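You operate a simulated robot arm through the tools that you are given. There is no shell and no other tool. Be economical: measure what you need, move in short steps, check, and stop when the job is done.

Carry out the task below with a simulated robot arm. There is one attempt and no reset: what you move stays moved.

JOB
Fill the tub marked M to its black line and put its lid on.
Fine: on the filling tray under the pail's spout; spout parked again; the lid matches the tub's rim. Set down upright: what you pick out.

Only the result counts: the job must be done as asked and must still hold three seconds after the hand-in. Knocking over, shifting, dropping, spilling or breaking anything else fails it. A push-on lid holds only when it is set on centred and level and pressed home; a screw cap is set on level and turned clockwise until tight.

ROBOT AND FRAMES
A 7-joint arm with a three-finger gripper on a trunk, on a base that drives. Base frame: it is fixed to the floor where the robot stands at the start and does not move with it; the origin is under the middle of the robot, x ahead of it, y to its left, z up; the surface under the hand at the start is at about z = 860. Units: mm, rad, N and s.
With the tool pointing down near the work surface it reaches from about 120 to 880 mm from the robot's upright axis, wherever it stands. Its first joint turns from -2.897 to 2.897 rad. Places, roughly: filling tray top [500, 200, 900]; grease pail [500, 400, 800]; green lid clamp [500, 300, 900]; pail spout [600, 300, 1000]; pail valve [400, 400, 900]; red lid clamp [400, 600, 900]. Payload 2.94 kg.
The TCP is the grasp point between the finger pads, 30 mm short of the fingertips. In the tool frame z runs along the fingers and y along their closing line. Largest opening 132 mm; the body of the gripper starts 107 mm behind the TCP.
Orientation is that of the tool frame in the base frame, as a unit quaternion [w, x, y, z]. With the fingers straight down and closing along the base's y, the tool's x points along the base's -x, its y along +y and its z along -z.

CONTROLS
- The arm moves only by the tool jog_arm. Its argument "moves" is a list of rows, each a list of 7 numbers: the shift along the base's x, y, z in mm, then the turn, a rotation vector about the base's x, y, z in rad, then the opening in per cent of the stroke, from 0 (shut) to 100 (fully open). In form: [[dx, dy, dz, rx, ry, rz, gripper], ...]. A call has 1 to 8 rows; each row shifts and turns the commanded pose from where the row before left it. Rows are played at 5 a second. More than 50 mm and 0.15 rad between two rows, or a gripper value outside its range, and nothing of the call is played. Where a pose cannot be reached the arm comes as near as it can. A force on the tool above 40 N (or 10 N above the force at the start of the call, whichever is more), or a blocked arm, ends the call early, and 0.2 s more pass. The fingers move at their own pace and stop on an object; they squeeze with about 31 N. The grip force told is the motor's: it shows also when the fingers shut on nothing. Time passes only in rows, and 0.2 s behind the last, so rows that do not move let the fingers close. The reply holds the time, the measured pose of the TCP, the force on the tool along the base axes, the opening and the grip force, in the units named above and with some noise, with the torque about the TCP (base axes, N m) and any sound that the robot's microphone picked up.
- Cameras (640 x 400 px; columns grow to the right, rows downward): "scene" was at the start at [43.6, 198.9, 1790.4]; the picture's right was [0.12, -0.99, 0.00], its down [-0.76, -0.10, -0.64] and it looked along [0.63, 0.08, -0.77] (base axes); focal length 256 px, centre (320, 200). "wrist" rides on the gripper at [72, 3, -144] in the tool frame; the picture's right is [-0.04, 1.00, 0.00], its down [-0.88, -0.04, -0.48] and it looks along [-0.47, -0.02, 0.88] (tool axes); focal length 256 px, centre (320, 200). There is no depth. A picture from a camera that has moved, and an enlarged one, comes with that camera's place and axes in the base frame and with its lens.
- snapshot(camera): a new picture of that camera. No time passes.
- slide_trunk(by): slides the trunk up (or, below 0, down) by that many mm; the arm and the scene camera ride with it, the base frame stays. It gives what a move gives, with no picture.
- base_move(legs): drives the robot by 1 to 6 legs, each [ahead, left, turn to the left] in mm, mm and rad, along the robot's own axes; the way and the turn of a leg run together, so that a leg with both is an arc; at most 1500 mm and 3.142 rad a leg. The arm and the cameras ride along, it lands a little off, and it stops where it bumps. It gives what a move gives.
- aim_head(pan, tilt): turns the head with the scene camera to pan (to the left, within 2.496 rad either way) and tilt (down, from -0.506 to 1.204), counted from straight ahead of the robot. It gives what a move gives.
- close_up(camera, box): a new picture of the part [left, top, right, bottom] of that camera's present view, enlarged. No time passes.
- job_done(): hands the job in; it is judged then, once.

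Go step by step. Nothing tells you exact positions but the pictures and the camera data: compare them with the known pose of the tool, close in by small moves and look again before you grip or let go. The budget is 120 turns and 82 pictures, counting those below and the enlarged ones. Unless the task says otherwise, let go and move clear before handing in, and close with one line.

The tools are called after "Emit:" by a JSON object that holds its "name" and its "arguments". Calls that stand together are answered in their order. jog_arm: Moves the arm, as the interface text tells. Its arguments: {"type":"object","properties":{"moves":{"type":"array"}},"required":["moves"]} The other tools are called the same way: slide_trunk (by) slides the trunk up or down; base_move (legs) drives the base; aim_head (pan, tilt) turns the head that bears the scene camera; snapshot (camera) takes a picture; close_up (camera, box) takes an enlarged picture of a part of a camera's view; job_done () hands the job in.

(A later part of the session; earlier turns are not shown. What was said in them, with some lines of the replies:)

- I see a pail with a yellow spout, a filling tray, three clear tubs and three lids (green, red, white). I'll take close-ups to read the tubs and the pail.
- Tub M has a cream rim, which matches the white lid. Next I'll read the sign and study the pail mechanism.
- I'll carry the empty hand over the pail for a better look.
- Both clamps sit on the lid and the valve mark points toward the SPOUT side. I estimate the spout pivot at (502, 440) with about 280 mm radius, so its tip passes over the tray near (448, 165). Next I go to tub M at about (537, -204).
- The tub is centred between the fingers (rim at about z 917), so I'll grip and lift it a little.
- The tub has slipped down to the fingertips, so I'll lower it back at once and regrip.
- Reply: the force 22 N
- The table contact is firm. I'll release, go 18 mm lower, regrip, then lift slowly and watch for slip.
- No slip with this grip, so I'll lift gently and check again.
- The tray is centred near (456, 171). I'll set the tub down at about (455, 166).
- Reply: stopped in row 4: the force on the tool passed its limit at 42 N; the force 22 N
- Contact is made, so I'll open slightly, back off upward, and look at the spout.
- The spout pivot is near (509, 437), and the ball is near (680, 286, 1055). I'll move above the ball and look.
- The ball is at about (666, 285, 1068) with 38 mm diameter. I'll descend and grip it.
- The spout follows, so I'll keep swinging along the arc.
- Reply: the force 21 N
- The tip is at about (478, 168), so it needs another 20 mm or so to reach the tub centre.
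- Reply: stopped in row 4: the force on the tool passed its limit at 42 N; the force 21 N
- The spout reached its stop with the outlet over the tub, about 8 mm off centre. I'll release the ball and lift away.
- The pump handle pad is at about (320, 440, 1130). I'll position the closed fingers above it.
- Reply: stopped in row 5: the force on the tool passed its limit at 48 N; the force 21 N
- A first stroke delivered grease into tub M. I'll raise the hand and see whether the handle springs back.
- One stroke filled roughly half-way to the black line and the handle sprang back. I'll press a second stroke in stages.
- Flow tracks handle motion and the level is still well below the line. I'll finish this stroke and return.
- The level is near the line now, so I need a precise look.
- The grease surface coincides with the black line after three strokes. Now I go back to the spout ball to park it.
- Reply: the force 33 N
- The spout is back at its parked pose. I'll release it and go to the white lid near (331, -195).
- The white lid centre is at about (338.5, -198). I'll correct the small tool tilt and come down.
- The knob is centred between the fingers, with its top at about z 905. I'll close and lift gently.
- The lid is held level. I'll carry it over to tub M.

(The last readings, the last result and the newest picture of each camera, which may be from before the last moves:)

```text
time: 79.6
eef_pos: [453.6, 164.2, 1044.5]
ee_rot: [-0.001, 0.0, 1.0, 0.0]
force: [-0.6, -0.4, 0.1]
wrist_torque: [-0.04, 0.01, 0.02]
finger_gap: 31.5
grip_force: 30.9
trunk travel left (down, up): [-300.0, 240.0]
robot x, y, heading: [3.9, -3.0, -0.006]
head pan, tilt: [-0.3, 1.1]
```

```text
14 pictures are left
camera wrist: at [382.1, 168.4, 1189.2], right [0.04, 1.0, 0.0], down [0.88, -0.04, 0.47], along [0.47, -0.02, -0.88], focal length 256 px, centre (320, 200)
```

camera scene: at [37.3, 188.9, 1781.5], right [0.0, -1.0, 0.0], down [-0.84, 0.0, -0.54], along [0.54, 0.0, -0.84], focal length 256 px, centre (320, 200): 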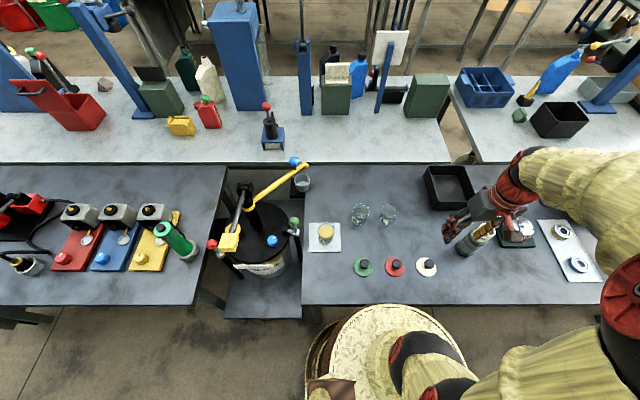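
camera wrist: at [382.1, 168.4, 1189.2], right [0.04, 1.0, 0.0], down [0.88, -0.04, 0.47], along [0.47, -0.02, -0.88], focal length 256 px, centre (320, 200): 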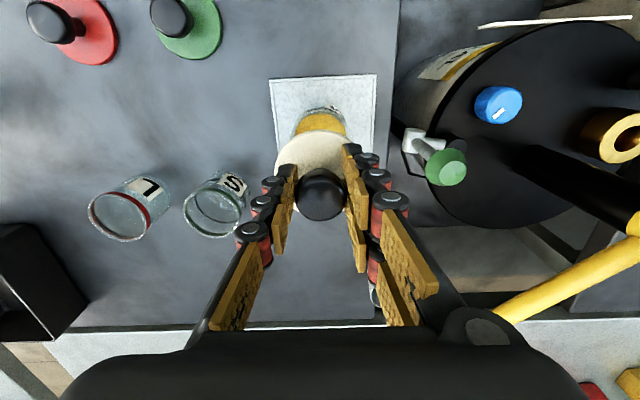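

Emit:
{"name": "jog_arm", "arguments": {"moves": [[0, 0, -15, 0, 0, 0, 10], [0, 0, -20, 0, 0, 0, 10], [0, 0, -20, 0, 0, 0, 10], [0, 0, -8, 0, 0, 0, 10], [0, 0, 0, 0, 0, 0, 10]]}}

Emit:
{"name": "close_up", "arguments": {"camera": "wrist", "box": [240, 80, 400, 230]}}

Emit:
{"name": "aim_head", "arguments": {"pan": 0.0, "tilt": 1.1}}

Emit:
{"name": "close_up", "arguments": {"camera": "scene", "box": [290, 150, 370, 220]}}

```text
time: 80.8
eef_pos: [454.0, 164.4, 980.9]
ee_rot: [-0.001, -0.001, 1.0, 0.0]
force: [0.1, 0.3, -0.2]
wrist_torque: [0.02, 0.01, 0.03]
finger_gap: 31.4
grip_force: 30.3
trunk travel left (down, up): [-300.0, 240.0]
robot x, y, heading: [1.5, 1.5, -0.006]
head pan, tilt: [-0.3, 1.1]
```

```text
2.67 times, centred on (320, 155) of wrist
camera zoom: at [382.0, 167.2, 1125.1], right [0.04, 1.0, 0.0], down [0.88, -0.04, 0.48], along [0.47, -0.02, -0.88], focal length 683 px, centre (320, 320)
```

zoom: 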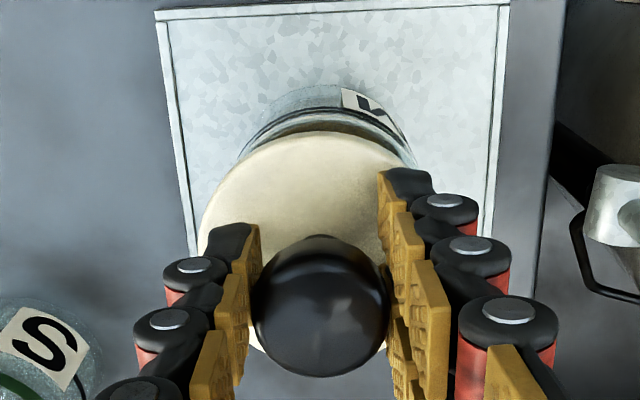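

```text
time: 81.6
eef_pos: [454.0, 164.5, 981.7]
ee_rot: [-0.001, 0.001, 1.0, 0.0]
force: [-0.7, 0.0, -0.6]
wrist_torque: [-0.02, 0.0, 0.0]
finger_gap: 31.4
grip_force: 30.8
trunk travel left (down, up): [-300.0, 240.0]
robot x, y, heading: [2.3, 3.9, -0.005]
head pan, tilt: [0.0, 1.1]
```

```text
5.71 times, centred on (330, 185) of scene
camera zoom: at [31.1, 189.1, 1774.8], right [0.0, -1.0, 0.0], down [-0.89, 0.0, -0.45], along [0.45, 0.0, -0.89], focal length 1462 px, centre (263, 286)
```

zoom: 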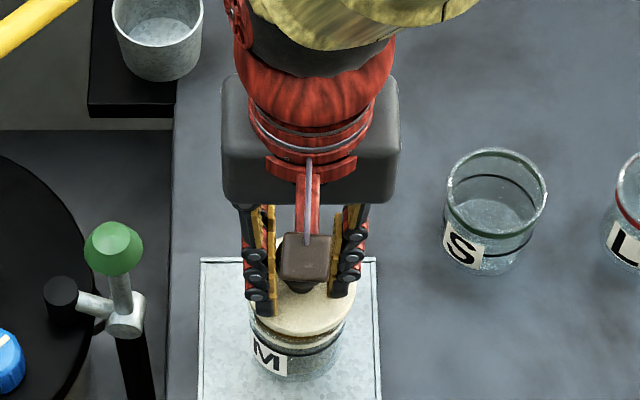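

Lid and tub look coaxial to about 1 mm. I'll shift 0.7 mm in y, lower in small steps and feel for contact.

Emit:
{"name": "jog_arm", "arguments": {"moves": [[0.3, 0.7, -4, 0, 0, 0, 10], [0, 0, -4, 0, 0, 0, 10], [0, 0, -3, 0, 0, 0, 10], [0, 0, -2, 0, 0, 0, 10], [0, 0, 0, 0, 0, 0, 10]]}}

Emit:
{"name": "close_up", "arguments": {"camera": "wrist", "box": [240, 80, 400, 230]}}

Emit:
{"name": "close_up", "arguments": {"camera": "scene", "box": [305, 180, 355, 220]}}

```text
time: 82.6
eef_pos: [454.9, 164.5, 974.8]
ee_rot: [0.003, 0.0, 1.0, 0.001]
force: [-8.9, -1.9, 21.5]
wrist_torque: [-0.02, 0.22, 0.04]
finger_gap: 31.4
grip_force: 31.0
trunk travel left (down, up): [-300.0, 240.0]
robot x, y, heading: [0.4, -2.2, -0.001]
head pan, tilt: [0.0, 1.1]
stopped in row 4: the force on the tool passed its limit at 44 N (the readings are from after the stop); the commanded pose is now the measured one
```

```text
2.67 times, centred on (320, 155) of wrist
camera zoom: at [382.6, 167.9, 1117.4], right [0.04, 1.0, 0.0], down [0.88, -0.04, 0.48], along [0.48, -0.02, -0.88], focal length 683 px, centre (320, 320)
```

zoom: 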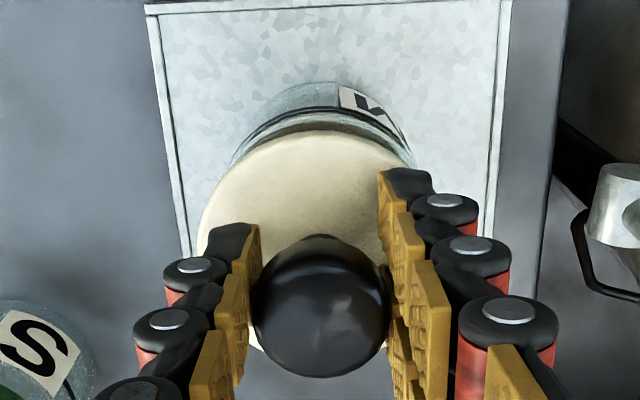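

```text
10.00 times, centred on (330, 200) of scene
camera zoom: at [29.0, 188.4, 1775.0], right [0.0, -1.0, 0.0], down [-0.89, 0.0, -0.45], along [0.45, 0.0, -0.89], focal length 2559 px, centre (220, 200)
```

zoom: 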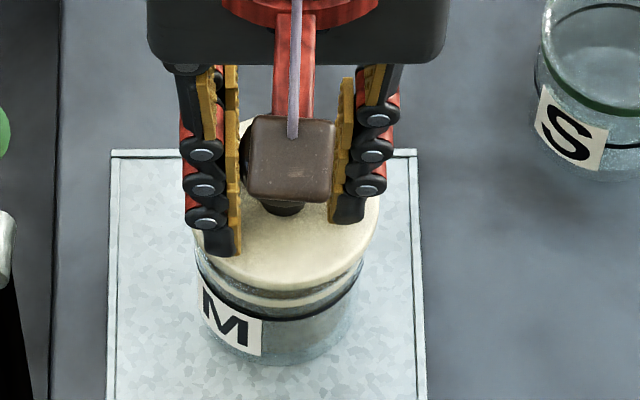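

Contact was at TCP z≈974. The side force and views suggest the lid sits about 1 mm to -y and slightly +x, so I'll lift, correct and try again.

Emit:
{"name": "jog_arm", "arguments": {"moves": [[0, 0, 4, 0, 0, 0, 10], [-1.5, 1.2, 0, -0.001, 0.006, 0, 10], [0, 0, -2, 0, 0, 0, 10], [0, 0, -2, 0, 0, 0, 10], [0, 0, 0, 0, 0, 0, 10]]}}

Emit:
{"name": "jog_arm", "arguments": {"moves": [[0, 0, -1, 0, 0, 0, 10], [0, 0, -1, 0, 0, 0, 10], [0, 0, -1, 0, 0, 0, 10], [0, 0, 0, 0, 0, 0, 10]]}}

```text
time: 83.8
eef_pos: [455.7, 166.6, 974.3]
ee_rot: [0.001, -0.001, 1.0, 0.001]
force: [-2.6, 0.3, 22.2]
wrist_torque: [-0.04, -0.27, 0.01]
finger_gap: 31.3
grip_force: 30.7
trunk travel left (down, up): [-300.0, 240.0]
robot x, y, heading: [-2.8, -2.1, -0.004]
head pan, tilt: [0.0, 1.1]
```

```text
time: 84.3
eef_pos: [455.3, 167.8, 974.0]
ee_rot: [0.001, 0.0, 1.0, 0.002]
force: [-6.5, -1.7, 20.9]
wrist_torque: [-0.1, 0.24, 0.02]
finger_gap: 31.4
grip_force: 30.9
trunk travel left (down, up): [-300.0, 240.0]
robot x, y, heading: [3.7, 1.0, 0.0]
head pan, tilt: [0.0, 1.1]
stopped in row 2: the force on the tool passed its limit at 42 N (the readings are from after the stop); the commanded pose is now the measured one
```

Emit:
{"name": "close_up", "arguments": {"camera": "scene", "box": [310, 185, 350, 217]}}

Emit:
{"name": "close_up", "arguments": {"camera": "wrist", "box": [270, 100, 370, 170]}}

```text
12.50 times, centred on (330, 201) of scene
camera zoom: at [29.0, 188.4, 1774.9], right [0.0, -1.0, 0.0], down [-0.89, 0.0, -0.45], along [0.45, 0.0, -0.89], focal length 3199 px, centre (195, 188)
```

zoom: 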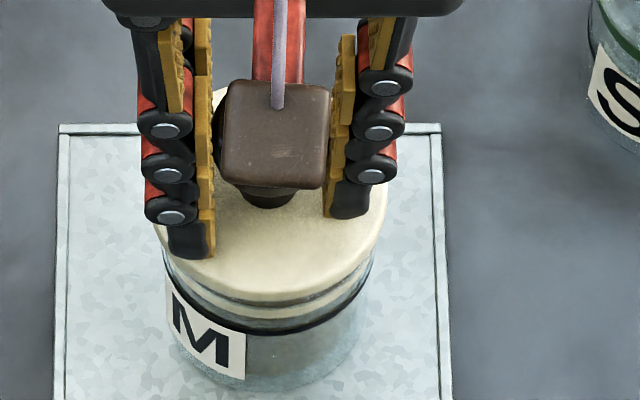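

```text
5.71 times, centred on (320, 135) of wrist
camera zoom: at [382.8, 169.7, 1117.5], right [0.04, 1.0, 0.0], down [0.88, -0.04, 0.48], along [0.48, -0.02, -0.88], focal length 1463 px, centre (320, 571)
```

zoom: 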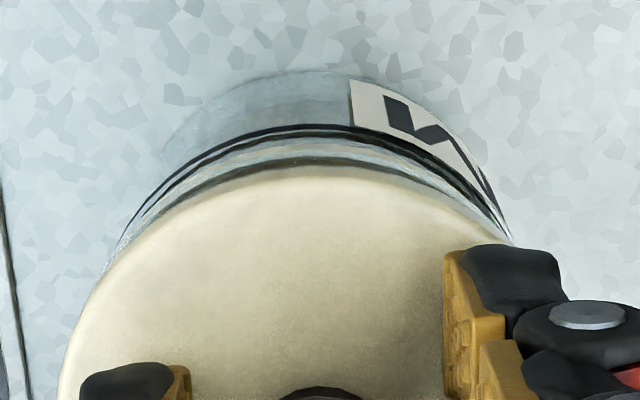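

Alignment in y is good now, but the side force hints the lid is slightly far in +x. I'll shift -1.2 mm in x and press with finer steps.

Emit:
{"name": "jog_arm", "arguments": {"moves": [[0, 0, 3, 0, 0, 0, 10], [-1.2, -0.3, 0, -0.002, 0.002, 0, 10], [0, 0, -1.5, 0, 0, 0, 10], [0, 0, -1.5, 0, 0, 0, 10], [0, 0, 0, 0, 0, 0, 10]]}}

Emit:
{"name": "jog_arm", "arguments": {"moves": [[0, 0, -0.4, 0, 0, 0, 10], [0, 0, -0.4, 0, 0, 0, 10], [0, 0, 0, 0, 0, 0, 10]]}}

```text
time: 85.5
eef_pos: [454.8, 167.3, 974.3]
ee_rot: [0.002, 0.001, 1.0, 0.001]
force: [-4.2, -2.3, 24.2]
wrist_torque: [-0.02, -0.14, -0.02]
finger_gap: 31.6
grip_force: 30.7
trunk travel left (down, up): [-300.0, 240.0]
robot x, y, heading: [3.6, -1.2, -0.002]
head pan, tilt: [0.0, 1.1]
heard: snap
```

```text
time: 86.3
eef_pos: [454.6, 167.1, 974.8]
ee_rot: [0.002, 0.0, 1.0, 0.0]
force: [-6.7, -1.7, 19.6]
wrist_torque: [0.0, 0.05, -0.01]
finger_gap: 31.3
grip_force: 30.5
trunk travel left (down, up): [-300.0, 240.0]
robot x, y, heading: [-0.8, 1.2, -0.002]
head pan, tilt: [0.0, 1.1]
stopped in row 3: the force on the tool passed its limit at 40 N (the readings are from after the stop); the commanded pose is now the measured one
```

A snap was heard, so the lid is home. I'll release and lift clear, then inspect.

Emit:
{"name": "jog_arm", "arguments": {"moves": [[0, 0, 0.5, 0, 0, 0, 10], [0, 0, 0, 0, 0, 0, 30], [0, 0, 0, 0, 0, 0, 45], [0, 0, 0, 0, 0, 0, 45], [0, 0, 20, 0, 0, 0, 45], [0, 0, 40, 0, 0, 0, 45], [0, 0, 40, 0, 0, 0, 45], [0, 0, 40, 0, 0, 0, 45]]}}

Emit:
{"name": "jog_arm", "arguments": {"moves": [[0, -40, 10, 0, 0, 0, 45], [0, -50, 0, 0, 0, 0, 45], [0, -50, 0, 0, 0, 0, 45], [0, -50, 0, 0, 0, 0, 45]]}}

Emit:
{"name": "close_up", "arguments": {"camera": "scene", "box": [300, 180, 360, 225]}}

Emit:
{"name": "snapshot", "arguments": {"camera": "scene"}}

Emit:
{"name": "snapshot", "arguments": {"camera": "wrist"}}

```text
time: 88.1
eef_pos: [457.1, 166.3, 1113.4]
ee_rot: [0.001, 0.0, 1.0, 0.002]
force: [0.2, -0.1, -1.0]
wrist_torque: [0.01, 0.0, -0.02]
finger_gap: 59.3
grip_force: 0.0
trunk travel left (down, up): [-300.0, 240.0]
robot x, y, heading: [0.1, 0.5, -0.004]
head pan, tilt: [0.0, 1.1]
```

```text
time: 89.1
eef_pos: [459.1, -25.0, 1119.8]
ee_rot: [0.001, 0.0, 1.0, 0.001]
force: [0.3, -0.4, -0.9]
wrist_torque: [0.05, 0.01, 0.0]
finger_gap: 59.6
grip_force: 0.1
trunk travel left (down, up): [-300.0, 240.0]
robot x, y, heading: [-1.5, -6.7, -0.001]
head pan, tilt: [0.0, 1.1]
```

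```text
8.89 times, centred on (330, 202) of scene
camera zoom: at [30.6, 188.2, 1774.9], right [0.0, -1.0, 0.0], down [-0.89, 0.0, -0.45], along [0.45, 0.0, -0.89], focal length 2275 px, centre (231, 178)
```

zoom: 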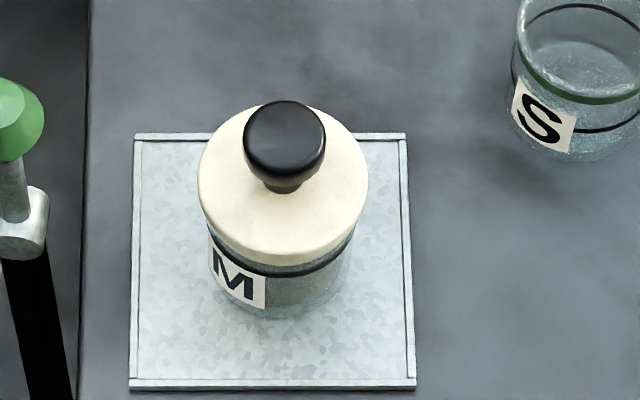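

```text
6 pictures are left
camera scene: at [30.6, 188.2, 1774.9], right [0.0, -1.0, 0.0], down [-0.89, 0.0, -0.45], along [0.45, 0.0, -0.89], focal length 256 px, centre (320, 200)
```

scene: 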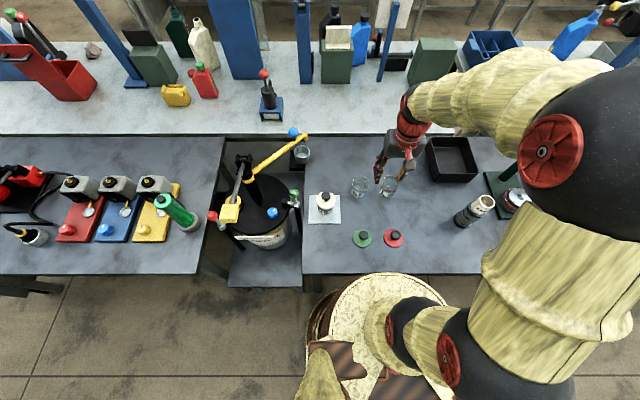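

```text
5 pictures are left
camera wrist: at [386.1, -22.1, 1264.5], right [0.04, 1.0, 0.0], down [0.88, -0.04, 0.48], along [0.48, -0.02, -0.88], focal length 256 px, centre (320, 200)
```

wrist: 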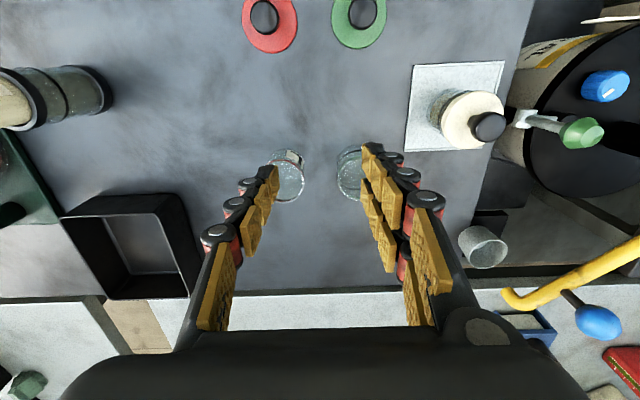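

The lid is seated level on tub M, the tub stands on the tray, the spout is parked and the hand is clear. I'm handing in.

Emit:
{"name": "job_done", "arguments": {}}

```text
The job is handed in.
```

I handed the job in: tub M is filled to its black line and its matching white lid is snapped on. The tub stands upright on the filling tray, and the spout is parked again.
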